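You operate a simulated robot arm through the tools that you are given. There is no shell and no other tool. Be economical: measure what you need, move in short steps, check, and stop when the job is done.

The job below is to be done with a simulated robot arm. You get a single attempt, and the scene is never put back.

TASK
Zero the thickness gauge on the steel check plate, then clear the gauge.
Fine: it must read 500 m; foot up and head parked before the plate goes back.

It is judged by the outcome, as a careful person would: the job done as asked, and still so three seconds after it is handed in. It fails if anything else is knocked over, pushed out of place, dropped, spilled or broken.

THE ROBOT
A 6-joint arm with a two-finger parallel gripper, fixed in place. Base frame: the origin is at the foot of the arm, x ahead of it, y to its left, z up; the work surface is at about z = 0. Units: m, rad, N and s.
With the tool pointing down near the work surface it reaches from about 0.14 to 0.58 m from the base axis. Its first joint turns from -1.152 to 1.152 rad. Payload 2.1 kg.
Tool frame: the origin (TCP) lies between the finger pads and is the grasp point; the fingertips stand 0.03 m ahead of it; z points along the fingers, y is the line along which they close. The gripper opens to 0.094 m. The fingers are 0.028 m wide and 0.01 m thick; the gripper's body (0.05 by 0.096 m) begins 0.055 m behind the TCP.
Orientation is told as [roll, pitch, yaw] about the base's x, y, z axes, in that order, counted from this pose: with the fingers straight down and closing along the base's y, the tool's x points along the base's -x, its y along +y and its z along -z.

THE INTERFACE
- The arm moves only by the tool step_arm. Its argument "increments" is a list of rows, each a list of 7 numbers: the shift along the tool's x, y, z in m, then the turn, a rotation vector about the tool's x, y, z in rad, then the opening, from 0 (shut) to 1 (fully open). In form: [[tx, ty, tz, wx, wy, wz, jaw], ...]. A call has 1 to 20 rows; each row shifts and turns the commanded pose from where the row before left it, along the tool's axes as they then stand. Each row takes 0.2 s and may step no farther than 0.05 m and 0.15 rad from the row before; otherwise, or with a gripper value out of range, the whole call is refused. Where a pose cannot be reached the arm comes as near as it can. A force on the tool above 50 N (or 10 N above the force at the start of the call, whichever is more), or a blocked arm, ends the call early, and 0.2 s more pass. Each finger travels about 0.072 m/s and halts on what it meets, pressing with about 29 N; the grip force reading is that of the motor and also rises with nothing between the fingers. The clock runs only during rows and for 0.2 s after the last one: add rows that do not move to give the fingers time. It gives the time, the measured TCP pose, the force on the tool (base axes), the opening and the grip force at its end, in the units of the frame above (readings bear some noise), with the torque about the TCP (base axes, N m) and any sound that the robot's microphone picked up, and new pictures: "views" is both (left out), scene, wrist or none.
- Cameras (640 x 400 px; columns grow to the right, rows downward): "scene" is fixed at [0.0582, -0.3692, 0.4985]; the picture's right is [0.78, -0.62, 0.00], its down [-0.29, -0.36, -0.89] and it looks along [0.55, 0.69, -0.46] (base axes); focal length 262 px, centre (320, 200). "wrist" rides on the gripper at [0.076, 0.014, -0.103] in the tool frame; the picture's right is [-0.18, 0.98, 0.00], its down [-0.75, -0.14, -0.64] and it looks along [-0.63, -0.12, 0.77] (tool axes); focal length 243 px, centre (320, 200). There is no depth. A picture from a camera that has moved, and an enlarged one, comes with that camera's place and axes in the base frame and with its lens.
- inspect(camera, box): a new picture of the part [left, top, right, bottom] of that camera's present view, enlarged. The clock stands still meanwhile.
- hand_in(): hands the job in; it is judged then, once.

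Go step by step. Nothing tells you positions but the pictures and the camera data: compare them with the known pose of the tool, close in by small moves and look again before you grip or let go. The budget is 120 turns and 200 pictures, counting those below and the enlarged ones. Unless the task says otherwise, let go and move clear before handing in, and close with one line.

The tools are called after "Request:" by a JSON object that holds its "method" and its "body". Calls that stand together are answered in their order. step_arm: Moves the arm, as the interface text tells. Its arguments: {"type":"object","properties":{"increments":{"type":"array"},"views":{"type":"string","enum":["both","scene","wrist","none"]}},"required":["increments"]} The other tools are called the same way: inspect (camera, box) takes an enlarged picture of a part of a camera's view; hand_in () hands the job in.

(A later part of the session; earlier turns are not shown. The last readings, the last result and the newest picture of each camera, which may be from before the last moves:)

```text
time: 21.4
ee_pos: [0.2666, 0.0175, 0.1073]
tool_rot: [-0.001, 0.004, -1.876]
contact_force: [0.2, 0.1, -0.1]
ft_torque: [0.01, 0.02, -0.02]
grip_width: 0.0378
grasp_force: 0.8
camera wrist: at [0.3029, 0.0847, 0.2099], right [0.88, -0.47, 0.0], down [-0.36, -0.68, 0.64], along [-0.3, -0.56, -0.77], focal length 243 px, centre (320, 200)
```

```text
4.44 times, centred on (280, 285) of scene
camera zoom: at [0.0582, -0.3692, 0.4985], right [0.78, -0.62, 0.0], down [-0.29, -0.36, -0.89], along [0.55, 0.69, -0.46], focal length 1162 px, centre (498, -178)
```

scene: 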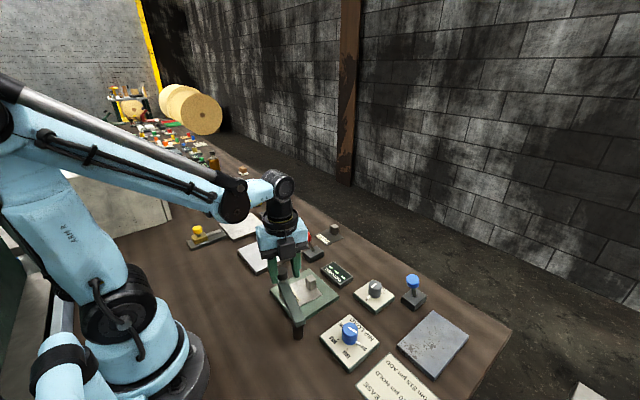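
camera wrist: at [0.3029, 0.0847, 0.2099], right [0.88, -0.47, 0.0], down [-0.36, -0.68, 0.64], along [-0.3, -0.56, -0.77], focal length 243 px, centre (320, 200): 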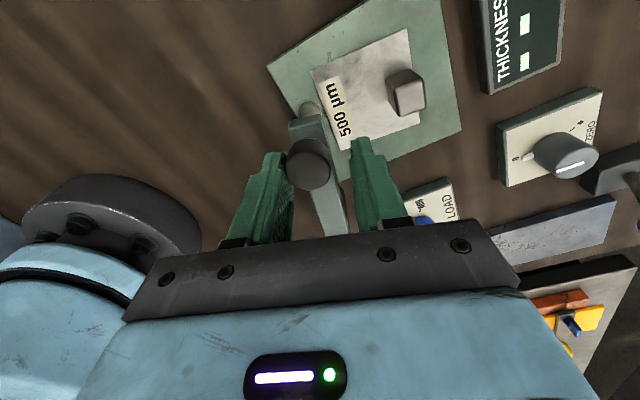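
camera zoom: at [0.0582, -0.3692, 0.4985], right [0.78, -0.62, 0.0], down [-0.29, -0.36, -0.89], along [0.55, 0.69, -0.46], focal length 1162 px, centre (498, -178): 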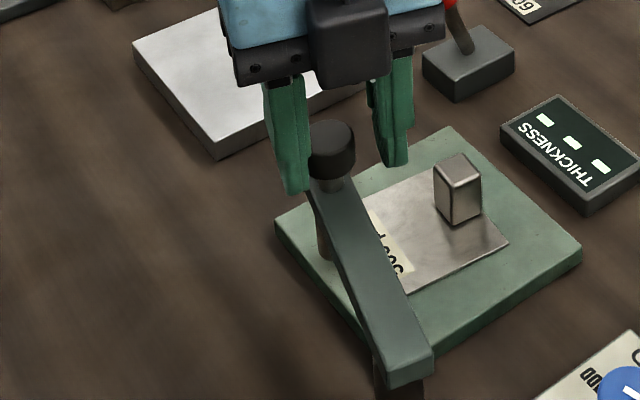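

The foot is now crossing onto the plate. I have about 0.36 rad left to the anvil, so I'll continue gently.

Request:
{"method": "step_arm", "body": {"increments": [[-0.0005, 0.0096, 0, 0, 0, 0.1, 0.4], [-0.0005, 0.0096, 0, 0, 0, 0.1, 0.4], [-0.0005, 0.0096, 0, 0, 0, 0.1, 0.4], [-0.0002, 0.005, 0, 0, 0, 0.05, 0.4]]}}

Request:
{"method": "inspect", "body": {"camera": "scene", "box": [240, 240, 360, 330]}}

Request:
{"method": "inspect", "body": {"camera": "wrist", "box": [200, 20, 440, 240]}}

```text
time: 22.4
ee_pos: [0.2962, 0.0024, 0.1088]
tool_rot: [-0.001, 0.002, -2.225]
contact_force: [-0.4, 0.8, -0.6]
ft_torque: [0.03, 0.0, 0.0]
grip_width: 0.0375
grasp_force: 0.1
camera wrist: at [0.3531, 0.0533, 0.2107], right [0.67, -0.74, 0.0], down [-0.57, -0.51, 0.64], along [-0.48, -0.43, -0.77], focal length 243 px, centre (320, 200)
```

scene: 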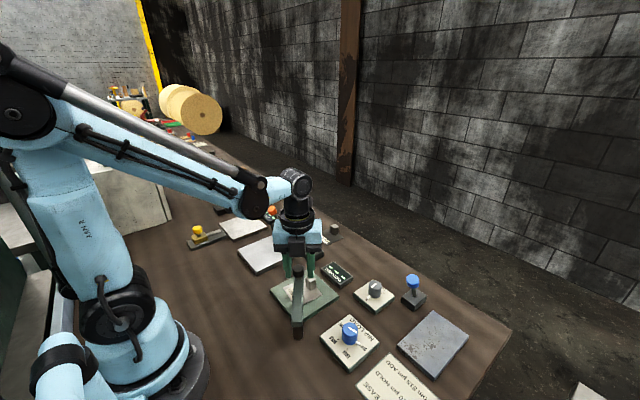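
wrist: 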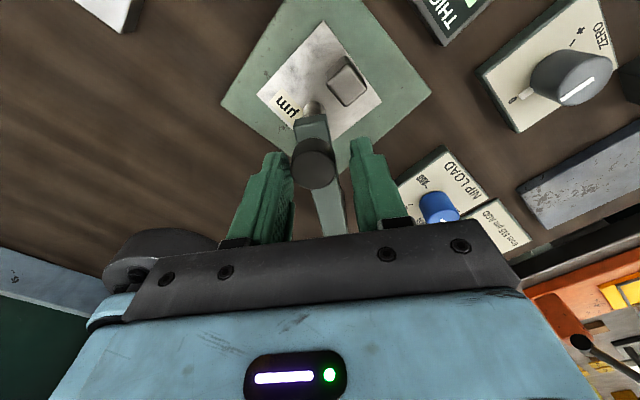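

```text
4.44 times, centred on (300, 285) of scene
camera zoom: at [0.0582, -0.3692, 0.4985], right [0.78, -0.62, 0.0], down [-0.29, -0.36, -0.89], along [0.55, 0.69, -0.46], focal length 1162 px, centre (409, -178)
```

zoom: 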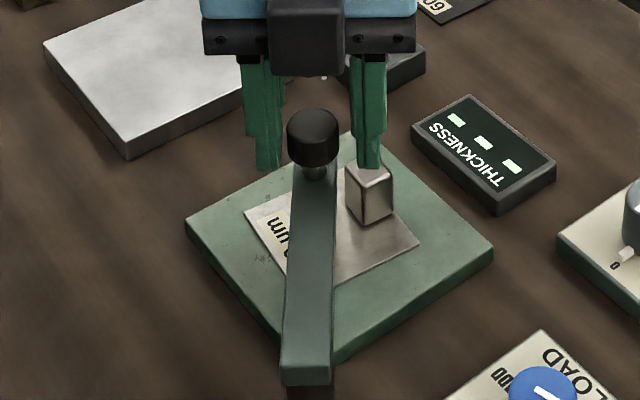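

```text
1.82 times, centred on (320, 130) of wrist
camera zoom: at [0.3531, 0.0533, 0.2107], right [0.67, -0.74, 0.0], down [-0.57, -0.51, 0.64], along [-0.48, -0.43, -0.77], focal length 441 px, centre (320, 327)
```

zoom: 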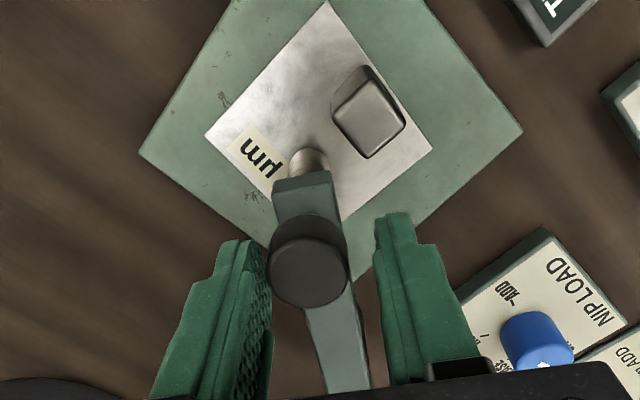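

The foot is now over the plate above the anvil. I'll centre on the knob a little higher, grip it, and press it down in small steps.

Request:
{"method": "step_arm", "body": {"increments": [[0, -0.0035, -0.006, 0, 0, 0, 0.4], [0, 0, 0, 0, 0, 0, 0.3], [0, 0, 0, 0, 0, 0, 0.15], [0, 0, 0, 0, 0, 0, 0.15]], "views": "none"}}

Request:
{"method": "inspect", "body": {"camera": "scene", "box": [240, 240, 360, 330]}}

```text
time: 23.4
ee_pos: [0.2923, 0.0047, 0.1143]
tool_rot: [0.0, 0.003, -2.223]
contact_force: [-0.7, 1.3, 0.5]
ft_torque: [-0.21, -0.2, -0.11]
grip_width: 0.0253
grasp_force: 44.5
```

```text
4.44 times, centred on (300, 285) of scene
camera zoom: at [0.0582, -0.3692, 0.4985], right [0.78, -0.62, 0.0], down [-0.29, -0.36, -0.89], along [0.55, 0.69, -0.46], focal length 1162 px, centre (409, -178)
```

zoom: 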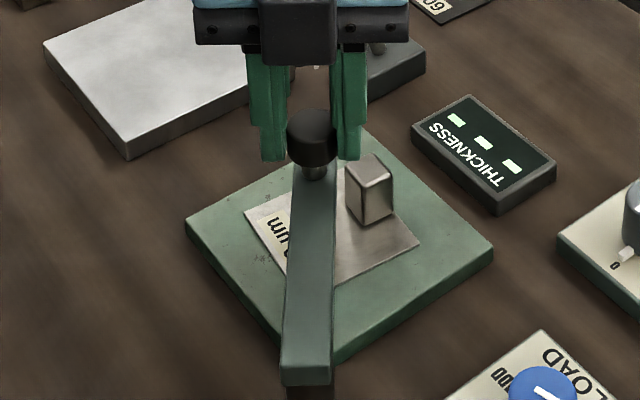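

Gripped: 25 mm wide with no side load. Now I'll press down gently.

Request:
{"method": "step_arm", "body": {"increments": [[0, 0, 0.002, 0, 0, 0, 0.15], [0, 0, 0.002, 0, 0, 0, 0.15], [0, 0, 0.001, 0, 0, 0, 0.15], [0, 0, 0.0, 0, 0, 0, 0.15]], "views": "none"}}

Request:
{"method": "inspect", "body": {"camera": "scene", "box": [240, 240, 360, 330]}}

```text
time: 24.4
ee_pos: [0.2919, 0.0031, 0.1099]
tool_rot: [-0.001, 0.005, -2.223]
contact_force: [1.6, 5.1, 35.3]
ft_torque: [0.21, -0.09, -0.04]
grip_width: 0.0253
grasp_force: 45.5
```

```text
4.44 times, centred on (300, 285) of scene
camera zoom: at [0.0581, -0.3692, 0.4985], right [0.78, -0.62, 0.0], down [-0.29, -0.36, -0.89], along [0.55, 0.69, -0.46], focal length 1162 px, centre (409, -178)
```

zoom: 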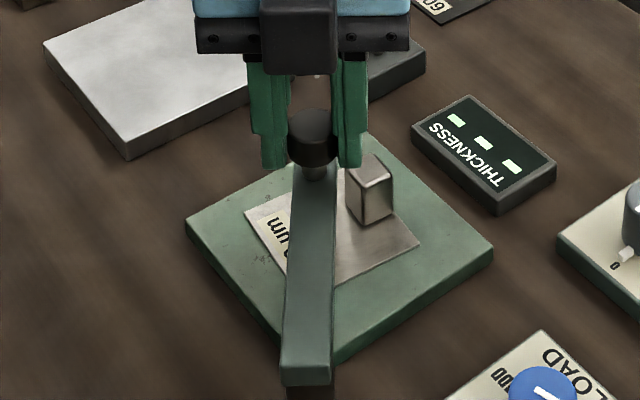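

The knob took 35 N without moving, so it isn't a simple push plunger. I'll relieve the load and look again before trying anything else.

Request:
{"method": "step_arm", "body": {"increments": [[0, 0, -0.004, 0, 0, 0, 0.15], [0, 0, 0.0, 0, 0, 0, 0.15]], "views": "wrist"}}

Request:
{"method": "inspect", "body": {"camera": "scene", "box": [275, 255, 335, 345]}}

Request:
{"method": "inspect", "body": {"camera": "scene", "box": [340, 250, 460, 340]}}

Request:
{"method": "inspect", "body": {"camera": "wrist", "box": [220, 20, 420, 220]}}

```text
time: 25.0
ee_pos: [0.2907, 0.0029, 0.1124]
tool_rot: [0.001, 0.003, -2.224]
contact_force: [3.6, 5.8, -34.8]
ft_torque: [-0.12, -0.32, -0.06]
grip_width: 0.0254
grasp_force: 45.0
camera wrist: at [0.3491, 0.0549, 0.2149], right [0.67, -0.74, 0.0], down [-0.57, -0.51, 0.64], along [-0.48, -0.43, -0.77], focal length 243 px, centre (320, 200)
```

wrist: 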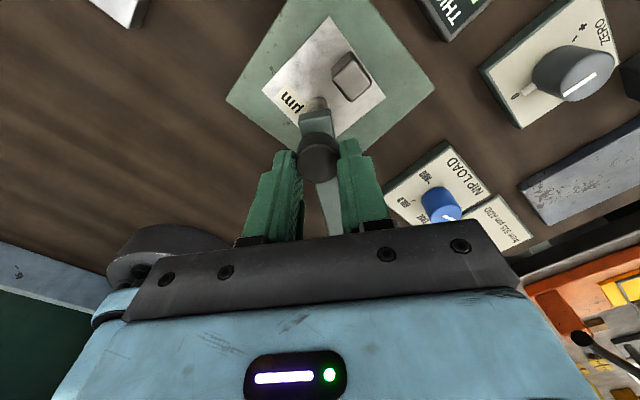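

```text
4.44 times, centred on (305, 300) of scene
camera zoom: at [0.0583, -0.3692, 0.4984], right [0.78, -0.62, 0.0], down [-0.29, -0.36, -0.89], along [0.55, 0.69, -0.46], focal length 1162 px, centre (387, -244)
```

zoom: 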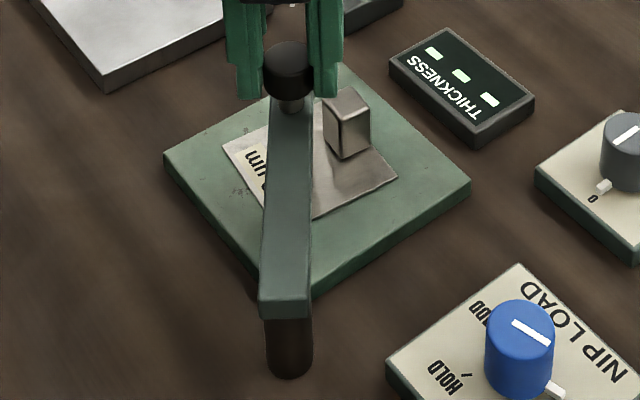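

```text
4.44 times, centred on (400, 295) of scene
camera zoom: at [0.0583, -0.3692, 0.4984], right [0.78, -0.62, 0.0], down [-0.29, -0.36, -0.89], along [0.55, 0.69, -0.46], focal length 1162 px, centre (-36, -222)
```

zoom: 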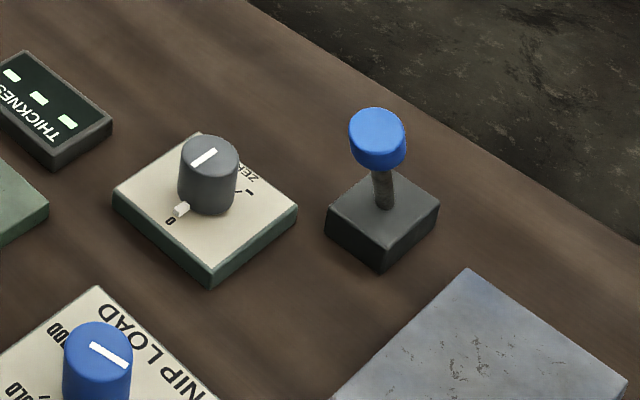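

```text
2.00 times, centred on (320, 120) of wrist
camera zoom: at [0.3491, 0.0549, 0.2149], right [0.67, -0.74, 0.0], down [-0.57, -0.51, 0.64], along [-0.48, -0.43, -0.77], focal length 485 px, centre (320, 360)
```

zoom: 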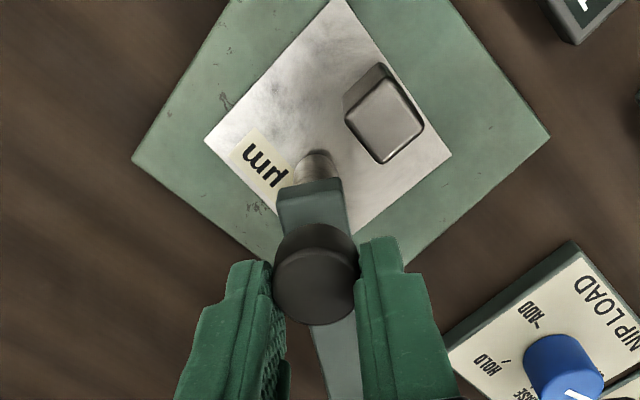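

The knob is stiff vertically both ways. I'll relax the load and try a gentle twist to see whether the knob is a screw or cam.

Request:
{"method": "step_arm", "body": {"increments": [[0, 0, 0.002, 0, 0, 0, 0.15], [0, 0, 0.0, 0, 0, -0.1, 0.15], [0, 0, 0.0, 0, 0, -0.1, 0.15], [0, 0, 0.0, 0, 0, 0, 0.15]], "views": "none"}}

Request:
{"method": "inspect", "body": {"camera": "scene", "box": [275, 255, 335, 345]}}

```text
time: 26.0
ee_pos: [0.2937, 0.0033, 0.1113]
tool_rot: [0.001, 0.0, -2.02]
contact_force: [-1.1, -2.1, 15.5]
ft_torque: [0.24, 0.11, 0.1]
grip_width: 0.0251
grasp_force: 44.9
```

```text
4.44 times, centred on (305, 300) of scene
camera zoom: at [0.0581, -0.3692, 0.4985], right [0.78, -0.62, 0.0], down [-0.29, -0.36, -0.89], along [0.55, 0.69, -0.46], focal length 1162 px, centre (387, -244)
```

zoom: 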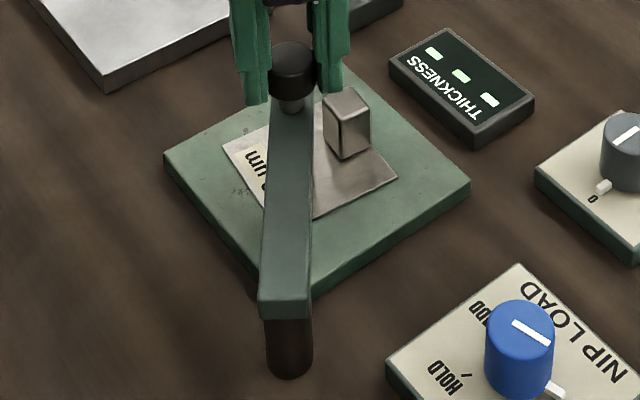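

The twist met almost no resistance, so the knob may turn. I'll twist it the other way, clockwise, and watch the torque and the foot.

Request:
{"method": "step_arm", "body": {"increments": [[0, 0, -0.0007, 0, 0, 0.1, 0.15], [0, 0, 0.0, 0, 0, 0.15, 0.15], [0, 0, 0.0, 0, 0, 0.15, 0.15], [0, 0, 0.0, 0, 0, 0.0, 0.15]], "views": "none"}}

Request:
{"method": "inspect", "body": {"camera": "scene", "box": [275, 255, 335, 345]}}

Request:
{"method": "inspect", "body": {"camera": "wrist", "box": [220, 20, 420, 220]}}

```text
time: 27.0
ee_pos: [0.2922, 0.0033, 0.1109]
tool_rot: [-0.003, 0.001, -2.426]
contact_force: [-7.7, 5.9, -7.0]
ft_torque: [0.03, 0.17, -0.16]
grip_width: 0.025
grasp_force: 45.3
```

```text
4.44 times, centred on (305, 300) of scene
camera zoom: at [0.0582, -0.3692, 0.4985], right [0.78, -0.62, 0.0], down [-0.29, -0.36, -0.89], along [0.55, 0.69, -0.46], focal length 1162 px, centre (387, -244)
```

zoom: 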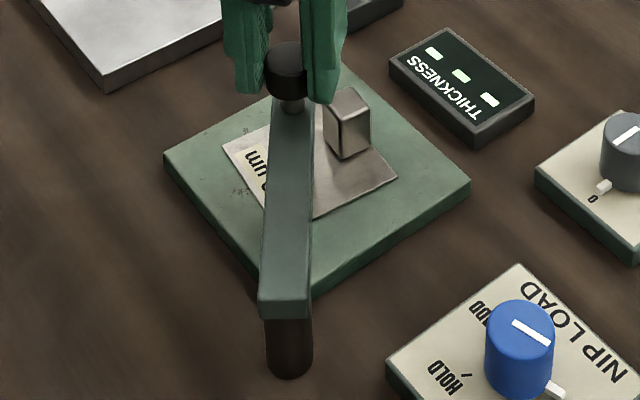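

```text
2.00 times, centred on (320, 120) of wrist
camera zoom: at [0.3589, 0.0424, 0.2142], right [0.51, -0.86, 0.0], down [-0.66, -0.39, 0.64], along [-0.55, -0.32, -0.77], focal length 485 px, centre (320, 360)
```

zoom: 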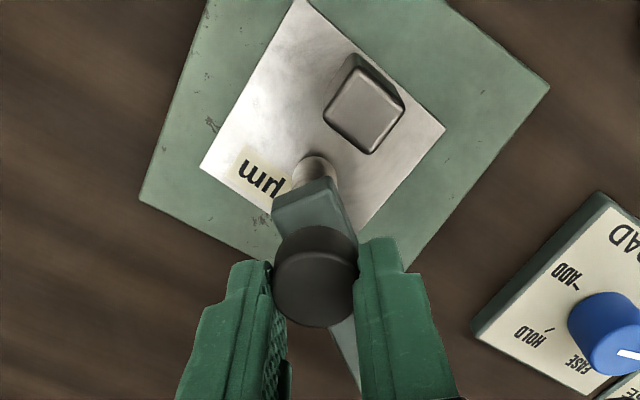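

There's no visible foot motion from pressing or twisting, so the knob is probably just the swing handle and the foot may be worked elsewhere. I'll release, rise, and look closely at the levers for labels.

Request:
{"method": "step_arm", "body": {"increments": [[0, 0, 0, 0, 0, -0.1, 0.15], [0, 0, 0, 0, 0, -0.1, 0.3], [0, 0, 0, 0, 0, 0, 0.45], [0, 0, 0, 0, 0, 0, 0.45], [0, 0, -0.04, 0, 0, 0, 0.45], [0, 0, -0.045, 0, 0, 0, 0.45], [0, 0, -0.045, 0, 0, -0.15, 0.45], [0, 0, 0, 0, 0, -0.15, 0.45], [0, 0, 0, 0, 0, -0.15, 0.45], [0, 0, 0, 0, 0, -0.15, 0.45], [0, 0, 0, 0, 0, -0.15, 0.45], [0, 0, 0, 0, 0, 0, 0.45]]}}

Request:
{"method": "inspect", "body": {"camera": "scene", "box": [260, 220, 460, 345]}}

Request:
{"method": "inspect", "body": {"camera": "wrist", "box": [160, 0, 480, 200]}}

```text
time: 29.6
ee_pos: [0.2922, 0.004, 0.2405]
tool_rot: [0.002, 0.003, -1.47]
contact_force: [0.3, 0.2, -0.2]
ft_torque: [-0.01, 0.01, 0.01]
grip_width: 0.0423
grasp_force: 0.1
camera wrist: at [0.2995, 0.08, 0.3437], right [1.0, -0.09, 0.0], down [-0.07, -0.77, 0.64], along [-0.05, -0.64, -0.77], focal length 243 px, centre (320, 200)
```

scene: 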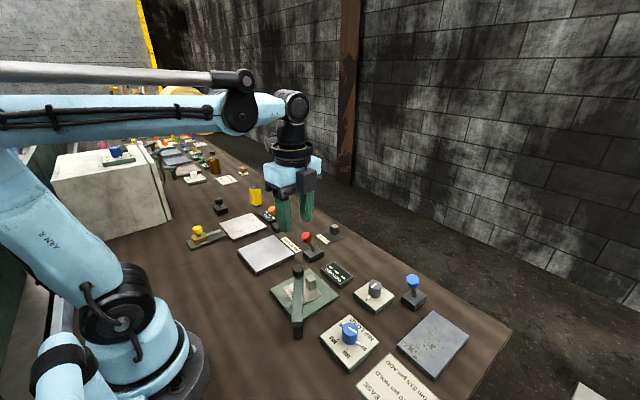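
wrist: 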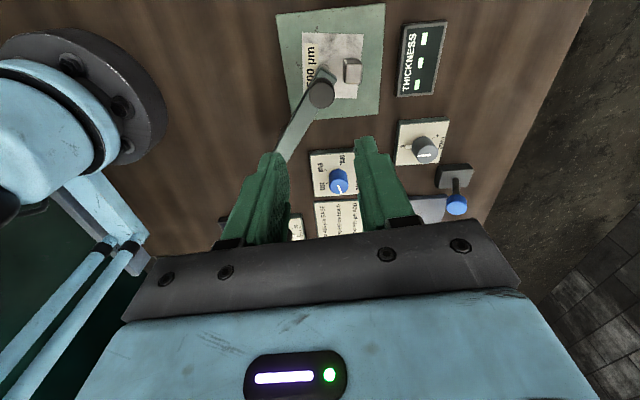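

```text
3.20 times, centred on (360, 282) of scene
camera zoom: at [0.0582, -0.3692, 0.4985], right [0.78, -0.62, 0.0], down [-0.29, -0.36, -0.89], along [0.55, 0.69, -0.46], focal length 837 px, centre (192, -64)
```

zoom: 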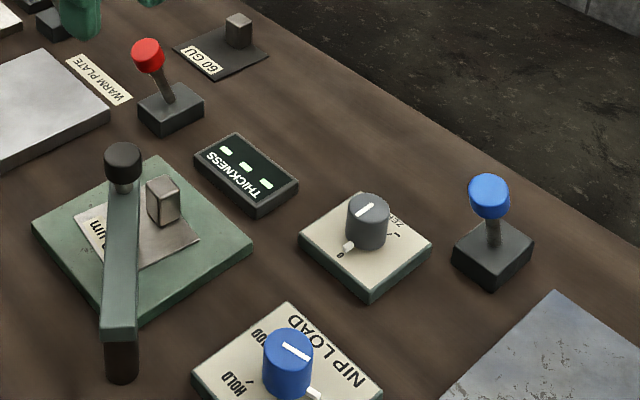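

```text
2.00 times, centred on (320, 100) of wrist
camera zoom: at [0.2995, 0.08, 0.3437], right [1.0, -0.09, 0.0], down [-0.07, -0.77, 0.64], along [-0.05, -0.64, -0.77], focal length 485 px, centre (320, 400)
```

zoom: 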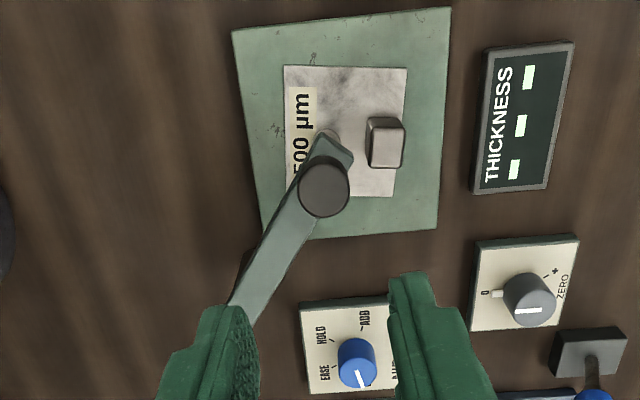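

The head stays put over the plate and no lever is labelled. Before touching any lever, I'll check whether the head has a stop or detent a bit further round, by nudging the knob gently.

Request:
{"method": "step_arm", "body": {"increments": [[0, 0, 0, 0, 0, 0.15, 0.55], [0, 0, 0, 0, 0, 0.15, 0.55], [0, 0, 0.04, 0, 0, 0.15, 0.55], [0, 0, 0.04, 0, 0, 0.15, 0.55], [0, 0, 0.035, 0, 0, 0.1, 0.55], [0, 0, 0.017, 0, 0, 0, 0.55], [0, 0, 0, 0, 0, 0, 0.4], [0, 0, 0, 0, 0, 0, 0.4], [-0.0003, 0.003, 0, 0, 0, 0.03, 0.4], [-0.0003, 0.003, 0, 0, 0, 0.03, 0.4], [0, 0, 0, 0, 0, 0, 0.4]]}}

Request:
{"method": "inspect", "body": {"camera": "wrist", "box": [220, 20, 420, 220]}}

```text
time: 32.0
ee_pos: [0.2978, -0.0004, 0.1104]
tool_rot: [0.0, 0.003, -2.234]
contact_force: [-0.7, 0.4, -0.7]
ft_torque: [0.03, 0.0, 0.03]
grip_width: 0.0379
grasp_force: 0.8
camera wrist: at [0.3553, 0.0505, 0.2124], right [0.66, -0.75, 0.0], down [-0.58, -0.51, 0.64], along [-0.48, -0.42, -0.77], focal length 243 px, centre (320, 200)
```

scene: 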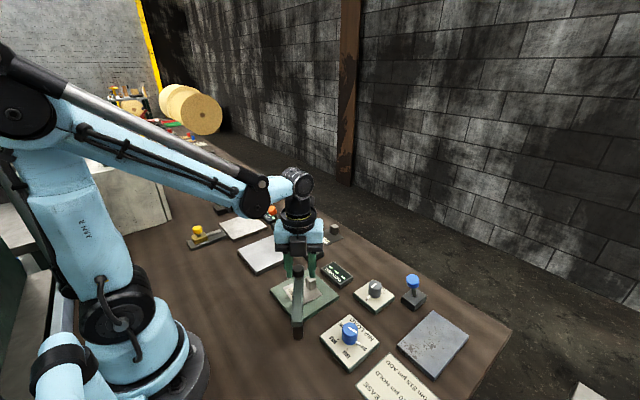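
wrist: 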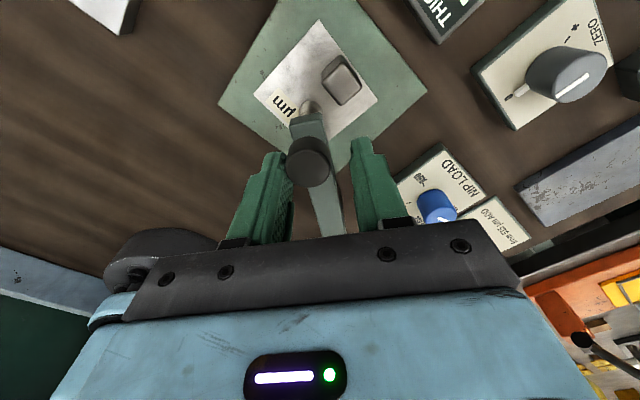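

```text
2.00 times, centred on (320, 120) of wrist
camera zoom: at [0.3553, 0.0505, 0.2124], right [0.66, -0.75, 0.0], down [-0.58, -0.51, 0.64], along [-0.48, -0.42, -0.77], focal length 485 px, centre (320, 360)
```

zoom: 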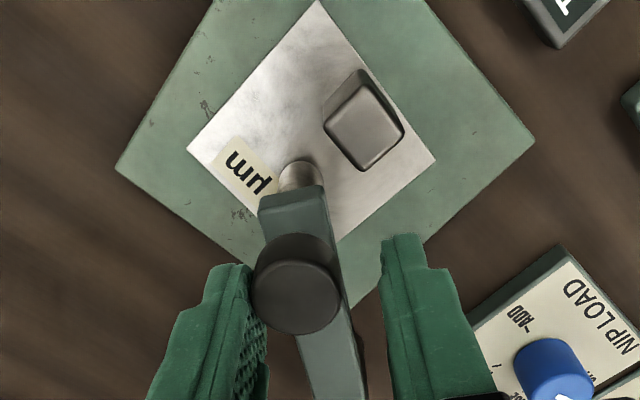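

There's no resistance yet, so a few more millimetres.

Request:
{"method": "step_arm", "body": {"increments": [[-0.0002, 0.002, 0, 0, 0, 0.02, 0.4], [-0.0002, 0.002, 0, 0, 0, 0.02, 0.4], [-0.0002, 0.002, 0, 0, 0, 0.02, 0.4], [0, 0, 0, 0, 0, 0, 0.4]], "views": "none"}}

Request:
{"method": "inspect", "body": {"camera": "scene", "box": [275, 255, 335, 345]}}

Request:
{"method": "inspect", "body": {"camera": "wrist", "box": [220, 20, 420, 220]}}

```text
time: 33.0
ee_pos: [0.3009, -0.0044, 0.1089]
tool_rot: [-0.005, 0.002, -2.293]
contact_force: [-15.2, 9.3, 1.9]
ft_torque: [0.27, 0.26, 0.15]
grip_width: 0.048
grasp_force: 8.6
```

```text
4.44 times, centred on (305, 300) of scene
camera zoom: at [0.0582, -0.3692, 0.4985], right [0.78, -0.62, 0.0], down [-0.29, -0.36, -0.89], along [0.55, 0.69, -0.46], focal length 1162 px, centre (387, -244)
```

zoom: 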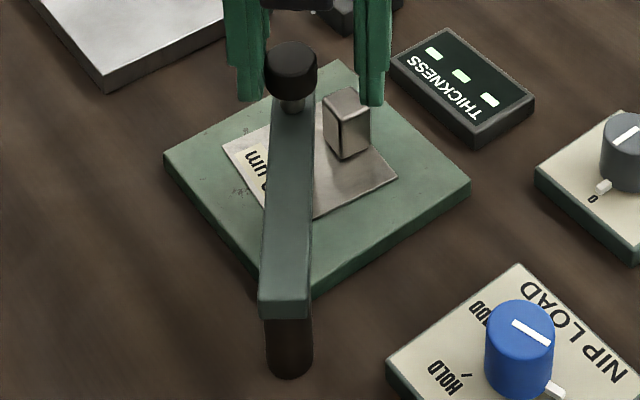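

```text
2.00 times, centred on (320, 120) of wrist
camera zoom: at [0.3617, 0.0427, 0.2119], right [0.62, -0.79, 0.0], down [-0.6, -0.47, 0.64], along [-0.51, -0.39, -0.77], focal length 485 px, centre (320, 360)
```

zoom: 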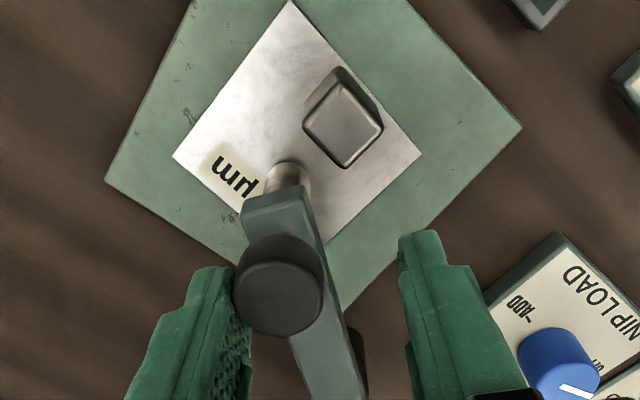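

The head meets a firm stop here, so it's at the measuring position. I'll lift off and try the knob once more from directly on top, gently, now that the head is against the stop.

Request:
{"method": "step_arm", "body": {"increments": [[0, -0.006, 0, 0, 0, 0, 0.4], [0, 0, -0.02, 0, 0, 0, 0.4], [0.007, -0.006, -0.02, 0, 0, 0, 0.2], [0, 0, 0, 0, 0, 0, 0], [0, 0, 0, 0, 0, 0, 0], [0, 0, 0, 0, 0, 0, 0], [0, 0, 0.015, 0, 0, 0, 0], [0, 0, 0.004, 0, 0, 0, 0], [0, 0, 0, 0, 0, 0, 0]]}}

Request:
{"method": "inspect", "body": {"camera": "scene", "box": [275, 255, 335, 345]}}

```text
time: 35.0
ee_pos: [0.2989, 0.0075, 0.1296]
tool_rot: [0.0, 0.005, -2.293]
contact_force: [-0.4, -0.2, 0.2]
ft_torque: [0.0, 0.0, -0.01]
grip_width: 0.0
grasp_force: 29.2
camera wrist: at [0.3588, 0.0552, 0.2329], right [0.62, -0.79, 0.0], down [-0.61, -0.47, 0.64], along [-0.5, -0.39, -0.77], focal length 243 px, centre (320, 200)
```

scene: 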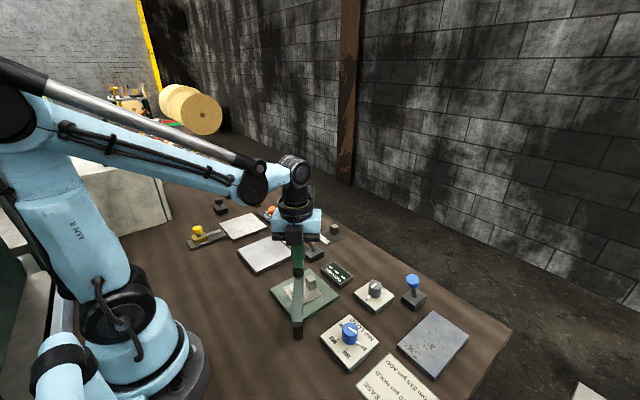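
wrist: 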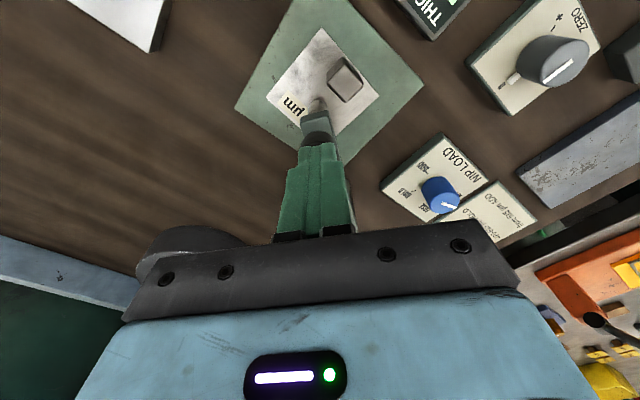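

```text
4.44 times, centred on (305, 300) of scene
camera zoom: at [0.0582, -0.3692, 0.4985], right [0.78, -0.62, 0.0], down [-0.29, -0.36, -0.89], along [0.55, 0.69, -0.46], focal length 1162 px, centre (387, -244)
```

zoom: 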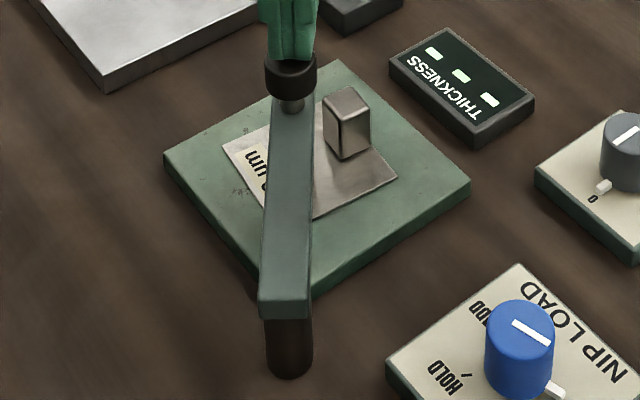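

Closed fingertips are just above the knob's centre. I'll press in 2 mm steps.

Request:
{"method": "step_arm", "body": {"increments": [[0, 0, 0.002, 0, 0, 0, 0], [0, 0, 0.002, 0, 0, 0, 0], [0, 0, 0.002, 0, 0, 0, 0], [0, 0, 0.001, 0, 0, 0, 0], [0, 0, 0.001, 0, 0, 0, 0], [0, 0, 0, 0, 0, 0, 0]], "views": "none"}}

Request:
{"method": "inspect", "body": {"camera": "scene", "box": [275, 255, 335, 345]}}

```text
time: 35.7
ee_pos: [0.2979, 0.008, 0.1279]
tool_rot: [-0.002, -0.001, -2.292]
contact_force: [-1.2, 1.2, 7.1]
ft_torque: [-0.01, 0.04, -0.02]
grip_width: 0.0
grasp_force: 29.4
stopped in row 3: the force on the tool passed its limit at 62 N (the readings are from after the stop); the commanded pose is now the measured one
```

```text
4.44 times, centred on (305, 300) of scene
camera zoom: at [0.0582, -0.3692, 0.4985], right [0.78, -0.62, 0.0], down [-0.29, -0.36, -0.89], along [0.55, 0.69, -0.46], focal length 1162 px, centre (387, -244)
```

zoom: 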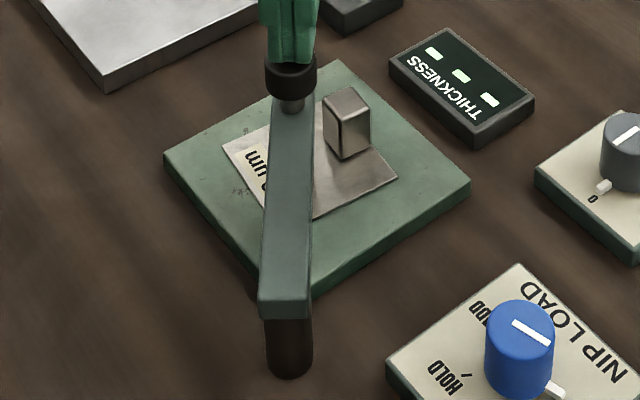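

The knob is rigid even at 62 N, so it's only the handle and a lever must work the foot. The red lever sits by the WARM PLATE label, while the blue lever sits beside ZERO, so blue is the likelier one. I'll rise, unwind the wrist and look at it closely.

Request:
{"method": "step_arm", "body": {"increments": [[0, 0, -0.04, 0, 0, 0, 0], [0, 0, -0.04, 0, 0, -0.143, 0], [0, 0, -0.03, 0, 0, -0.143, 0], [0, 0, 0, 0, 0, -0.143, 0], [0, 0, 0, 0, 0, -0.143, 0], [0, 0, 0, 0, 0, -0.143, 0], [0, 0, 0, 0, 0, -0.143, 0], [0, 0, 0, 0, 0, -0.143, 0], [0, 0, 0, 0, 0, -0.143, 0], [0, 0, 0, 0, 0, -0.143, 0], [0, 0, 0, 0, 0, -0.143, 0], [0, 0, 0, 0, 0, -0.143, 0], [0, 0, 0, 0, 0, -0.143, 0], [0, 0, 0, 0, 0, -0.143, 0], [0, 0, 0, 0, 0, -0.143, 0], [0, 0, 0, 0, 0, -0.143, 0], [0, 0, 0, 0, 0, -0.147, 0], [0, 0, 0, 0, 0, 0, 0]], "views": "none"}}

```text
time: 39.5
ee_pos: [0.2982, 0.0082, 0.2379]
tool_rot: [0.0, 0.003, 0.0]
contact_force: [-0.2, -0.7, 0.7]
ft_torque: [-0.01, -0.01, -0.03]
grip_width: 0.0
grasp_force: 29.3
```

Request:
{"method": "step_arm", "body": {"increments": [[-0.026, -0.032, 0, 0, 0, 0, 0], [-0.026, -0.032, 0, 0, 0, 0, 0], [-0.026, -0.032, 0, 0, 0, 0, 0], [-0.026, -0.032, 0.02, 0, 0, 0, 0], [-0.026, -0.032, 0.02, 0, 0, 0, 0], [0, 0, 0, 0, 0, 0, 0]]}}

Request:
{"method": "inspect", "body": {"camera": "scene", "box": [340, 250, 460, 340]}}

Request:
{"method": "inspect", "body": {"camera": "wrist", "box": [200, 0, 520, 200]}}

```text
time: 40.9
ee_pos: [0.4312, -0.1513, 0.1967]
tool_rot: [0.003, 0.002, -0.004]
contact_force: [-0.6, 0.7, 0.8]
ft_torque: [0.0, 0.0, -0.03]
grip_width: 0.0001
grasp_force: 29.5
camera wrist: at [0.3543, -0.1374, 0.2984], right [0.19, 0.98, 0.0], down [0.75, -0.14, 0.64], along [0.63, -0.12, -0.77], focal length 243 px, centre (320, 200)
```

scene: 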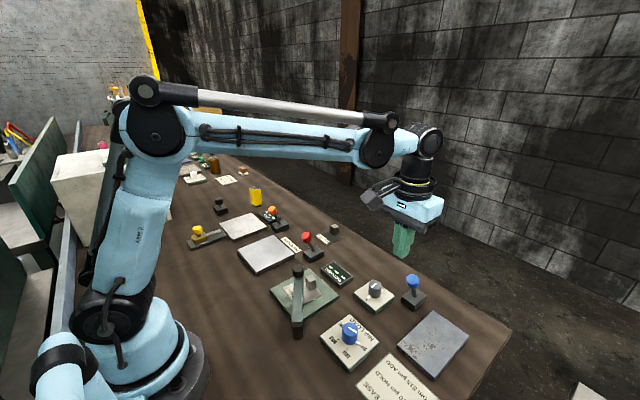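
wrist: 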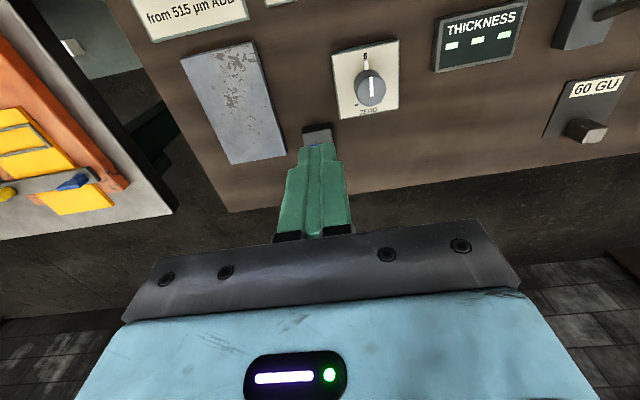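

```text
4.44 times, centred on (400, 295) of scene
camera zoom: at [0.0582, -0.3692, 0.4985], right [0.78, -0.62, 0.0], down [-0.29, -0.36, -0.89], along [0.55, 0.69, -0.46], focal length 1162 px, centre (-36, -222)
```

zoom: 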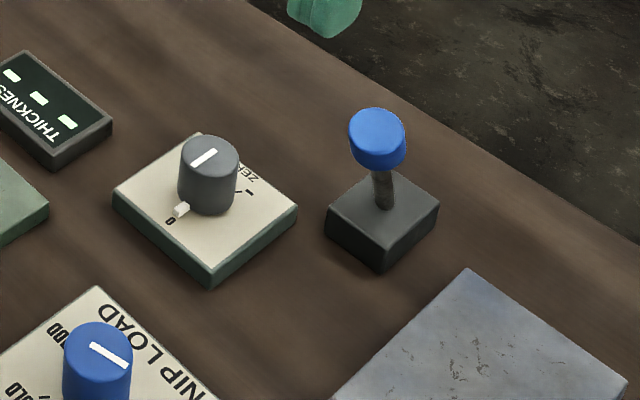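

```text
2.00 times, centred on (360, 100) of wrist
camera zoom: at [0.3543, -0.1374, 0.2984], right [0.19, 0.98, 0.0], down [0.75, -0.14, 0.64], along [0.63, -0.12, -0.77], focal length 485 px, centre (240, 400)
```

zoom: 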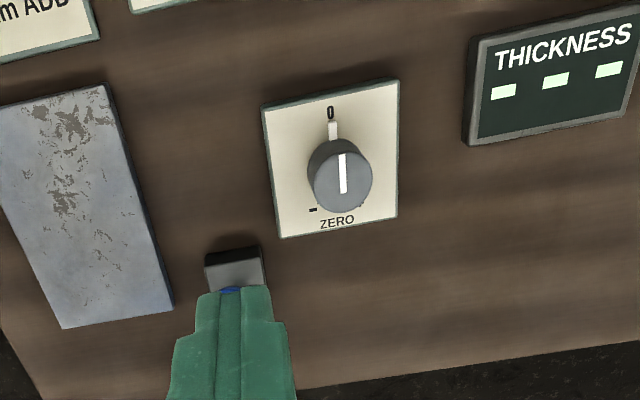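

The fingers hide the lever, so I'll shift aside to see how it leans.

Request:
{"method": "step_arm", "body": {"increments": [[0.02, 0.035, 0, 0, 0, 0, 0], [0.02, 0.035, 0, 0, 0, 0, 0], [0, 0, 0, 0, 0, 0, 0]], "views": "wrist"}}

Request:
{"method": "inspect", "body": {"camera": "wrist", "box": [160, 50, 320, 200]}}

Request:
{"method": "inspect", "body": {"camera": "wrist", "box": [400, 0, 640, 150]}}

```text
time: 41.7
ee_pos: [0.3889, -0.0798, 0.1958]
tool_rot: [0.002, 0.001, -0.004]
contact_force: [0.4, -0.1, -0.2]
ft_torque: [0.01, 0.01, -0.01]
grip_width: 0.0003
grasp_force: 29.3
camera wrist: at [0.3133, -0.0654, 0.2985], right [0.19, 0.98, 0.0], down [0.75, -0.14, 0.64], along [0.63, -0.12, -0.77], focal length 243 px, centre (320, 200)
```

wrist: 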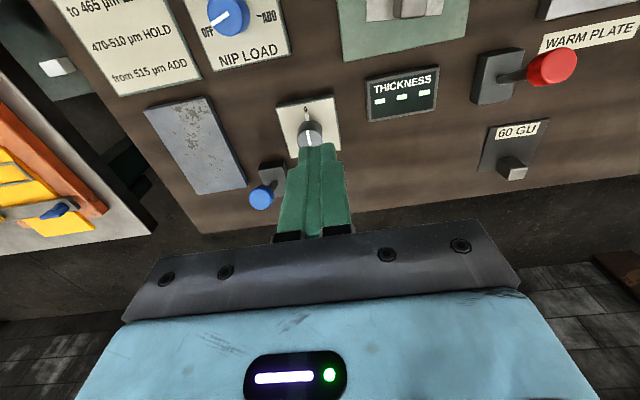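

```text
2.67 times, centred on (240, 125) of wrist
camera zoom: at [0.3133, -0.0654, 0.2985], right [0.19, 0.98, 0.0], down [0.75, -0.14, 0.64], along [0.63, -0.12, -0.77], focal length 647 px, centre (533, 400)
```

zoom: 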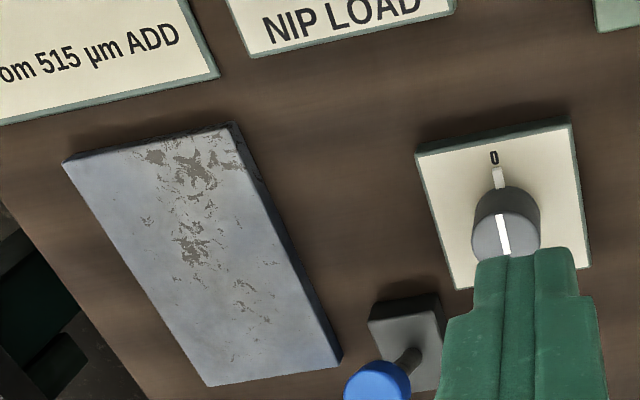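

```text
2.67 times, centred on (520, 75) of wrist
camera zoom: at [0.3133, -0.0654, 0.2985], right [0.19, 0.98, 0.0], down [0.75, -0.14, 0.64], along [0.63, -0.12, -0.77], focal length 647 px, centre (-213, 533)
```

zoom: 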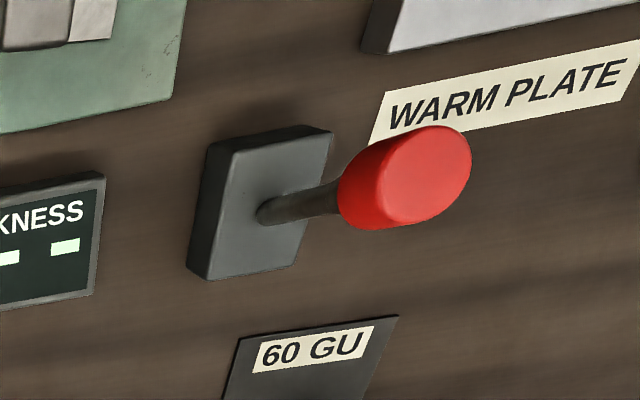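

Both levers lean toward the robot (–x) in the same state. The blue ball is at about (0.478,-0.166,0.08). I'll come in on its –x side and push it gently away in +x.

Request:
{"method": "step_arm", "body": {"increments": [[-0.02, -0.043, 0, 0, 0, 0, 0], [-0.028, -0.043, 0, 0, 0, 0, 0], [0, 0, 0.045, 0, 0, 0, 0], [0, 0, 0.045, 0, 0, 0, 0], [0, 0, 0.007, 0, 0, 0, 0], [0, 0, 0, 0, 0, 0, 0]]}}

Request:
{"method": "inspect", "body": {"camera": "scene", "box": [340, 230, 460, 320]}}

```text
refused: row 2 steps farther than a row can; nothing moved
```

```text
4.44 times, centred on (400, 275) of scene
camera zoom: at [0.0582, -0.3691, 0.4985], right [0.78, -0.62, 0.0], down [-0.29, -0.36, -0.89], along [0.55, 0.69, -0.46], focal length 1162 px, centre (-36, -133)
```

zoom: 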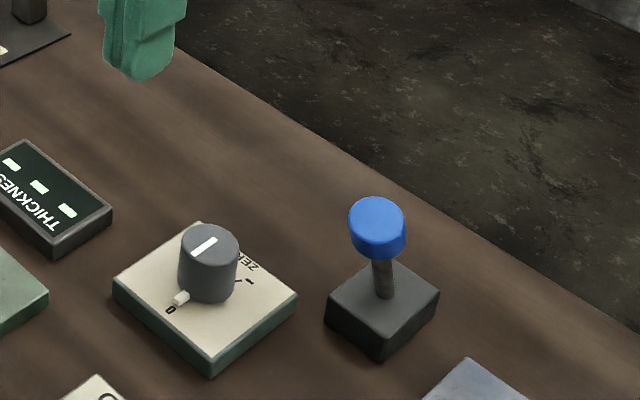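

The row was too long, so I'll split it.

Request:
{"method": "step_arm", "body": {"increments": [[-0.016, -0.029, 0, 0, 0, 0, 0], [-0.016, -0.029, 0, 0, 0, 0, 0], [-0.016, -0.028, 0, 0, 0, 0, 0], [0, 0, 0.045, 0, 0, 0, 0], [0, 0, 0.045, 0, 0, 0, 0], [0, 0, 0.007, 0, 0, 0, 0], [0, 0, 0, 0, 0, 0, 0]]}}

Request:
{"method": "inspect", "body": {"camera": "scene", "box": [340, 230, 460, 320]}}

```text
time: 43.3
ee_pos: [0.4352, -0.1668, 0.0997]
tool_rot: [0.003, 0.003, -0.003]
contact_force: [0.0, -0.2, 0.1]
ft_torque: [0.0, 0.04, 0.02]
grip_width: 0.0
grasp_force: 29.3
camera wrist: at [0.3594, -0.1531, 0.2023], right [0.19, 0.98, 0.0], down [0.75, -0.14, 0.64], along [0.63, -0.12, -0.77], focal length 243 px, centre (320, 200)
```

scene: 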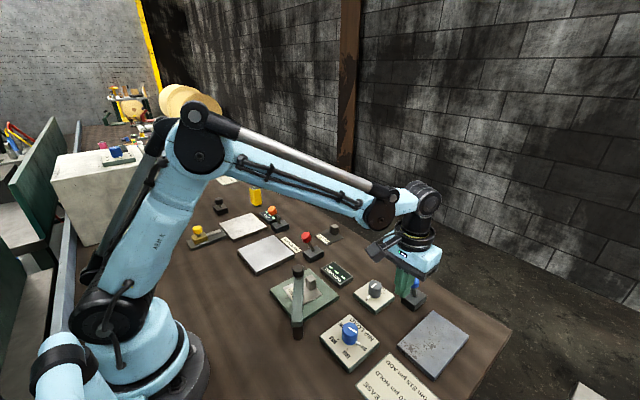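
wrist: 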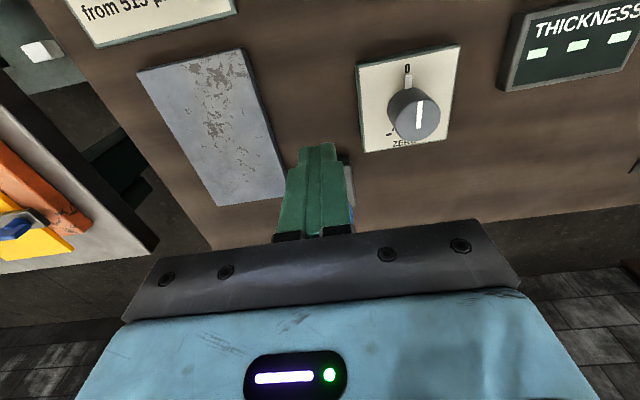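

```text
4.44 times, centred on (400, 275) of scene
camera zoom: at [0.0582, -0.3692, 0.4985], right [0.78, -0.62, 0.0], down [-0.29, -0.36, -0.89], along [0.55, 0.69, -0.46], focal length 1162 px, centre (-36, -133)
```

zoom: 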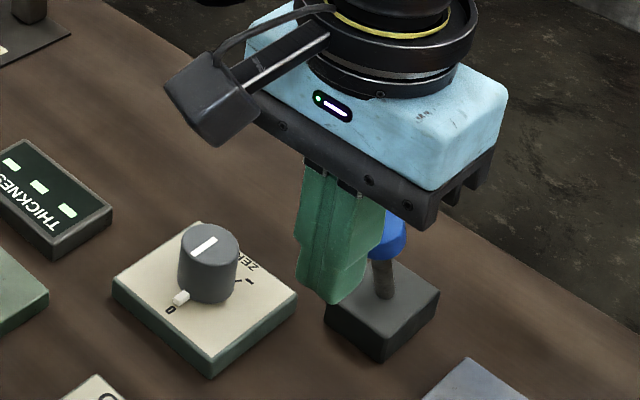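

The finger is just behind the ball. Pushing +x in small steps.

Request:
{"method": "step_arm", "body": {"increments": [[-0.008, 0, 0, 0, 0, 0, 0], [-0.008, 0, 0, 0, 0, 0, 0], [-0.008, 0, 0, 0, 0, 0, 0], [0, 0, 0, 0, 0, 0, 0]], "views": "none"}}

Request:
{"method": "inspect", "body": {"camera": "scene", "box": [260, 230, 460, 345]}}

```text
time: 44.3
ee_pos: [0.4585, -0.1669, 0.1]
tool_rot: [0.004, 0.001, -0.004]
contact_force: [0.5, -0.7, 1.0]
ft_torque: [0.02, -0.03, -0.03]
grip_width: 0.0002
grasp_force: 29.0
```

```text
3.20 times, centred on (360, 288) of scene
camera zoom: at [0.0582, -0.3692, 0.4985], right [0.78, -0.62, 0.0], down [-0.29, -0.36, -0.89], along [0.55, 0.69, -0.46], focal length 837 px, centre (192, -80)
```

zoom: 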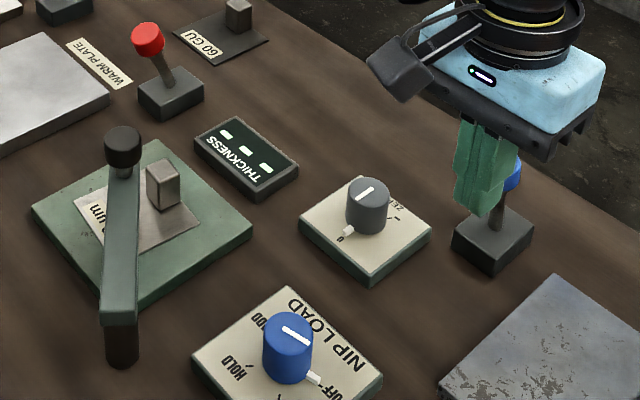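

Request:
{"method": "step_arm", "body": {"increments": [[-0.008, 0, 0, 0, 0, 0, 0], [-0.008, 0, 0, 0, 0, 0, 0], [-0.006, 0, 0, 0, 0, 0, 0], [0, 0, 0, 0, 0, 0, 0]], "views": "none"}}

Request:
{"method": "inspect", "body": {"camera": "scene", "box": [260, 230, 460, 345]}}

```text
time: 45.3
ee_pos: [0.4821, -0.1673, 0.0999]
tool_rot: [0.002, 0.001, -0.004]
contact_force: [0.8, 0.2, -0.1]
ft_torque: [0.0, 0.04, 0.05]
grip_width: 0.0
grasp_force: 29.0
```

```text
3.20 times, centred on (360, 288) of scene
camera zoom: at [0.0582, -0.3692, 0.4985], right [0.78, -0.62, 0.0], down [-0.29, -0.36, -0.89], along [0.55, 0.69, -0.46], focal length 837 px, centre (192, -80)
```

zoom: 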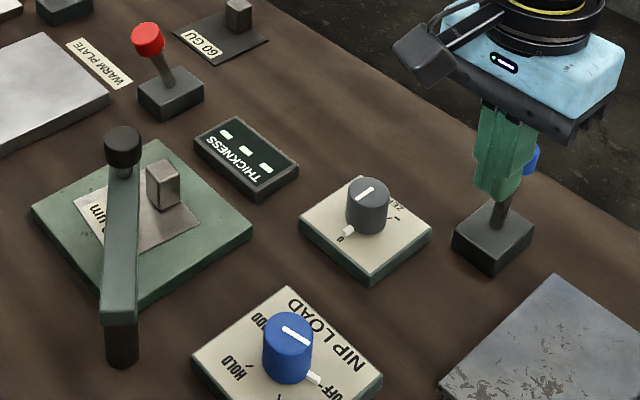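

The lever is now leaning away but nothing on the display has changed. I'll go on to its end stop.

Request:
{"method": "step_arm", "body": {"increments": [[-0.004, 0, 0, 0, 0, 0, 0], [-0.004, 0, 0, 0, 0, 0, 0], [-0.003, 0, 0, 0, 0, 0, 0], [0, 0, 0, 0, 0, 0, 0], [0, 0, 0, 0, 0, 0, 0]], "views": "none"}}

Request:
{"method": "inspect", "body": {"camera": "scene", "box": [260, 230, 460, 345]}}

```text
time: 46.5
ee_pos: [0.4929, -0.167, 0.1002]
tool_rot: [0.002, 0.001, -0.002]
contact_force: [-0.6, -0.6, -0.9]
ft_torque: [-0.04, -0.02, 0.0]
grip_width: 0.0
grasp_force: 28.9
```

```text
3.20 times, centred on (360, 288) of scene
camera zoom: at [0.0582, -0.3692, 0.4985], right [0.78, -0.62, 0.0], down [-0.29, -0.36, -0.89], along [0.55, 0.69, -0.46], focal length 837 px, centre (192, -80)
```

zoom: 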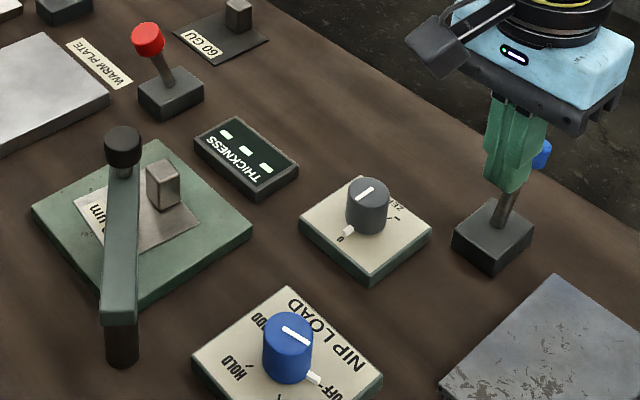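

Request:
{"method": "step_arm", "body": {"increments": [[-0.003, 0, 0, 0, 0, 0, 0], [-0.003, 0, 0, 0, 0, 0, 0], [-0.003, 0, 0, 0, 0, 0, 0], [0, 0, 0, 0, 0, 0, 0]], "views": "none"}}

Request:
{"method": "inspect", "body": {"camera": "scene", "box": [260, 230, 460, 345]}}

```text
time: 47.5
ee_pos: [0.4983, -0.1685, 0.0999]
tool_rot: [0.002, 0.017, -0.005]
contact_force: [-38.8, -1.2, 2.9]
ft_torque: [-0.08, 0.94, 0.1]
grip_width: 0.0001
grasp_force: 29.1
```

```text
3.20 times, centred on (360, 288) of scene
camera zoom: at [0.0581, -0.3692, 0.4985], right [0.78, -0.62, 0.0], down [-0.29, -0.36, -0.89], along [0.55, 0.69, -0.46], focal length 837 px, centre (192, -80)
```

zoom: 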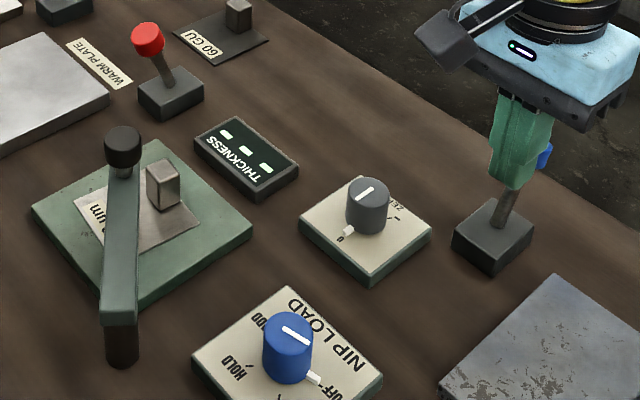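

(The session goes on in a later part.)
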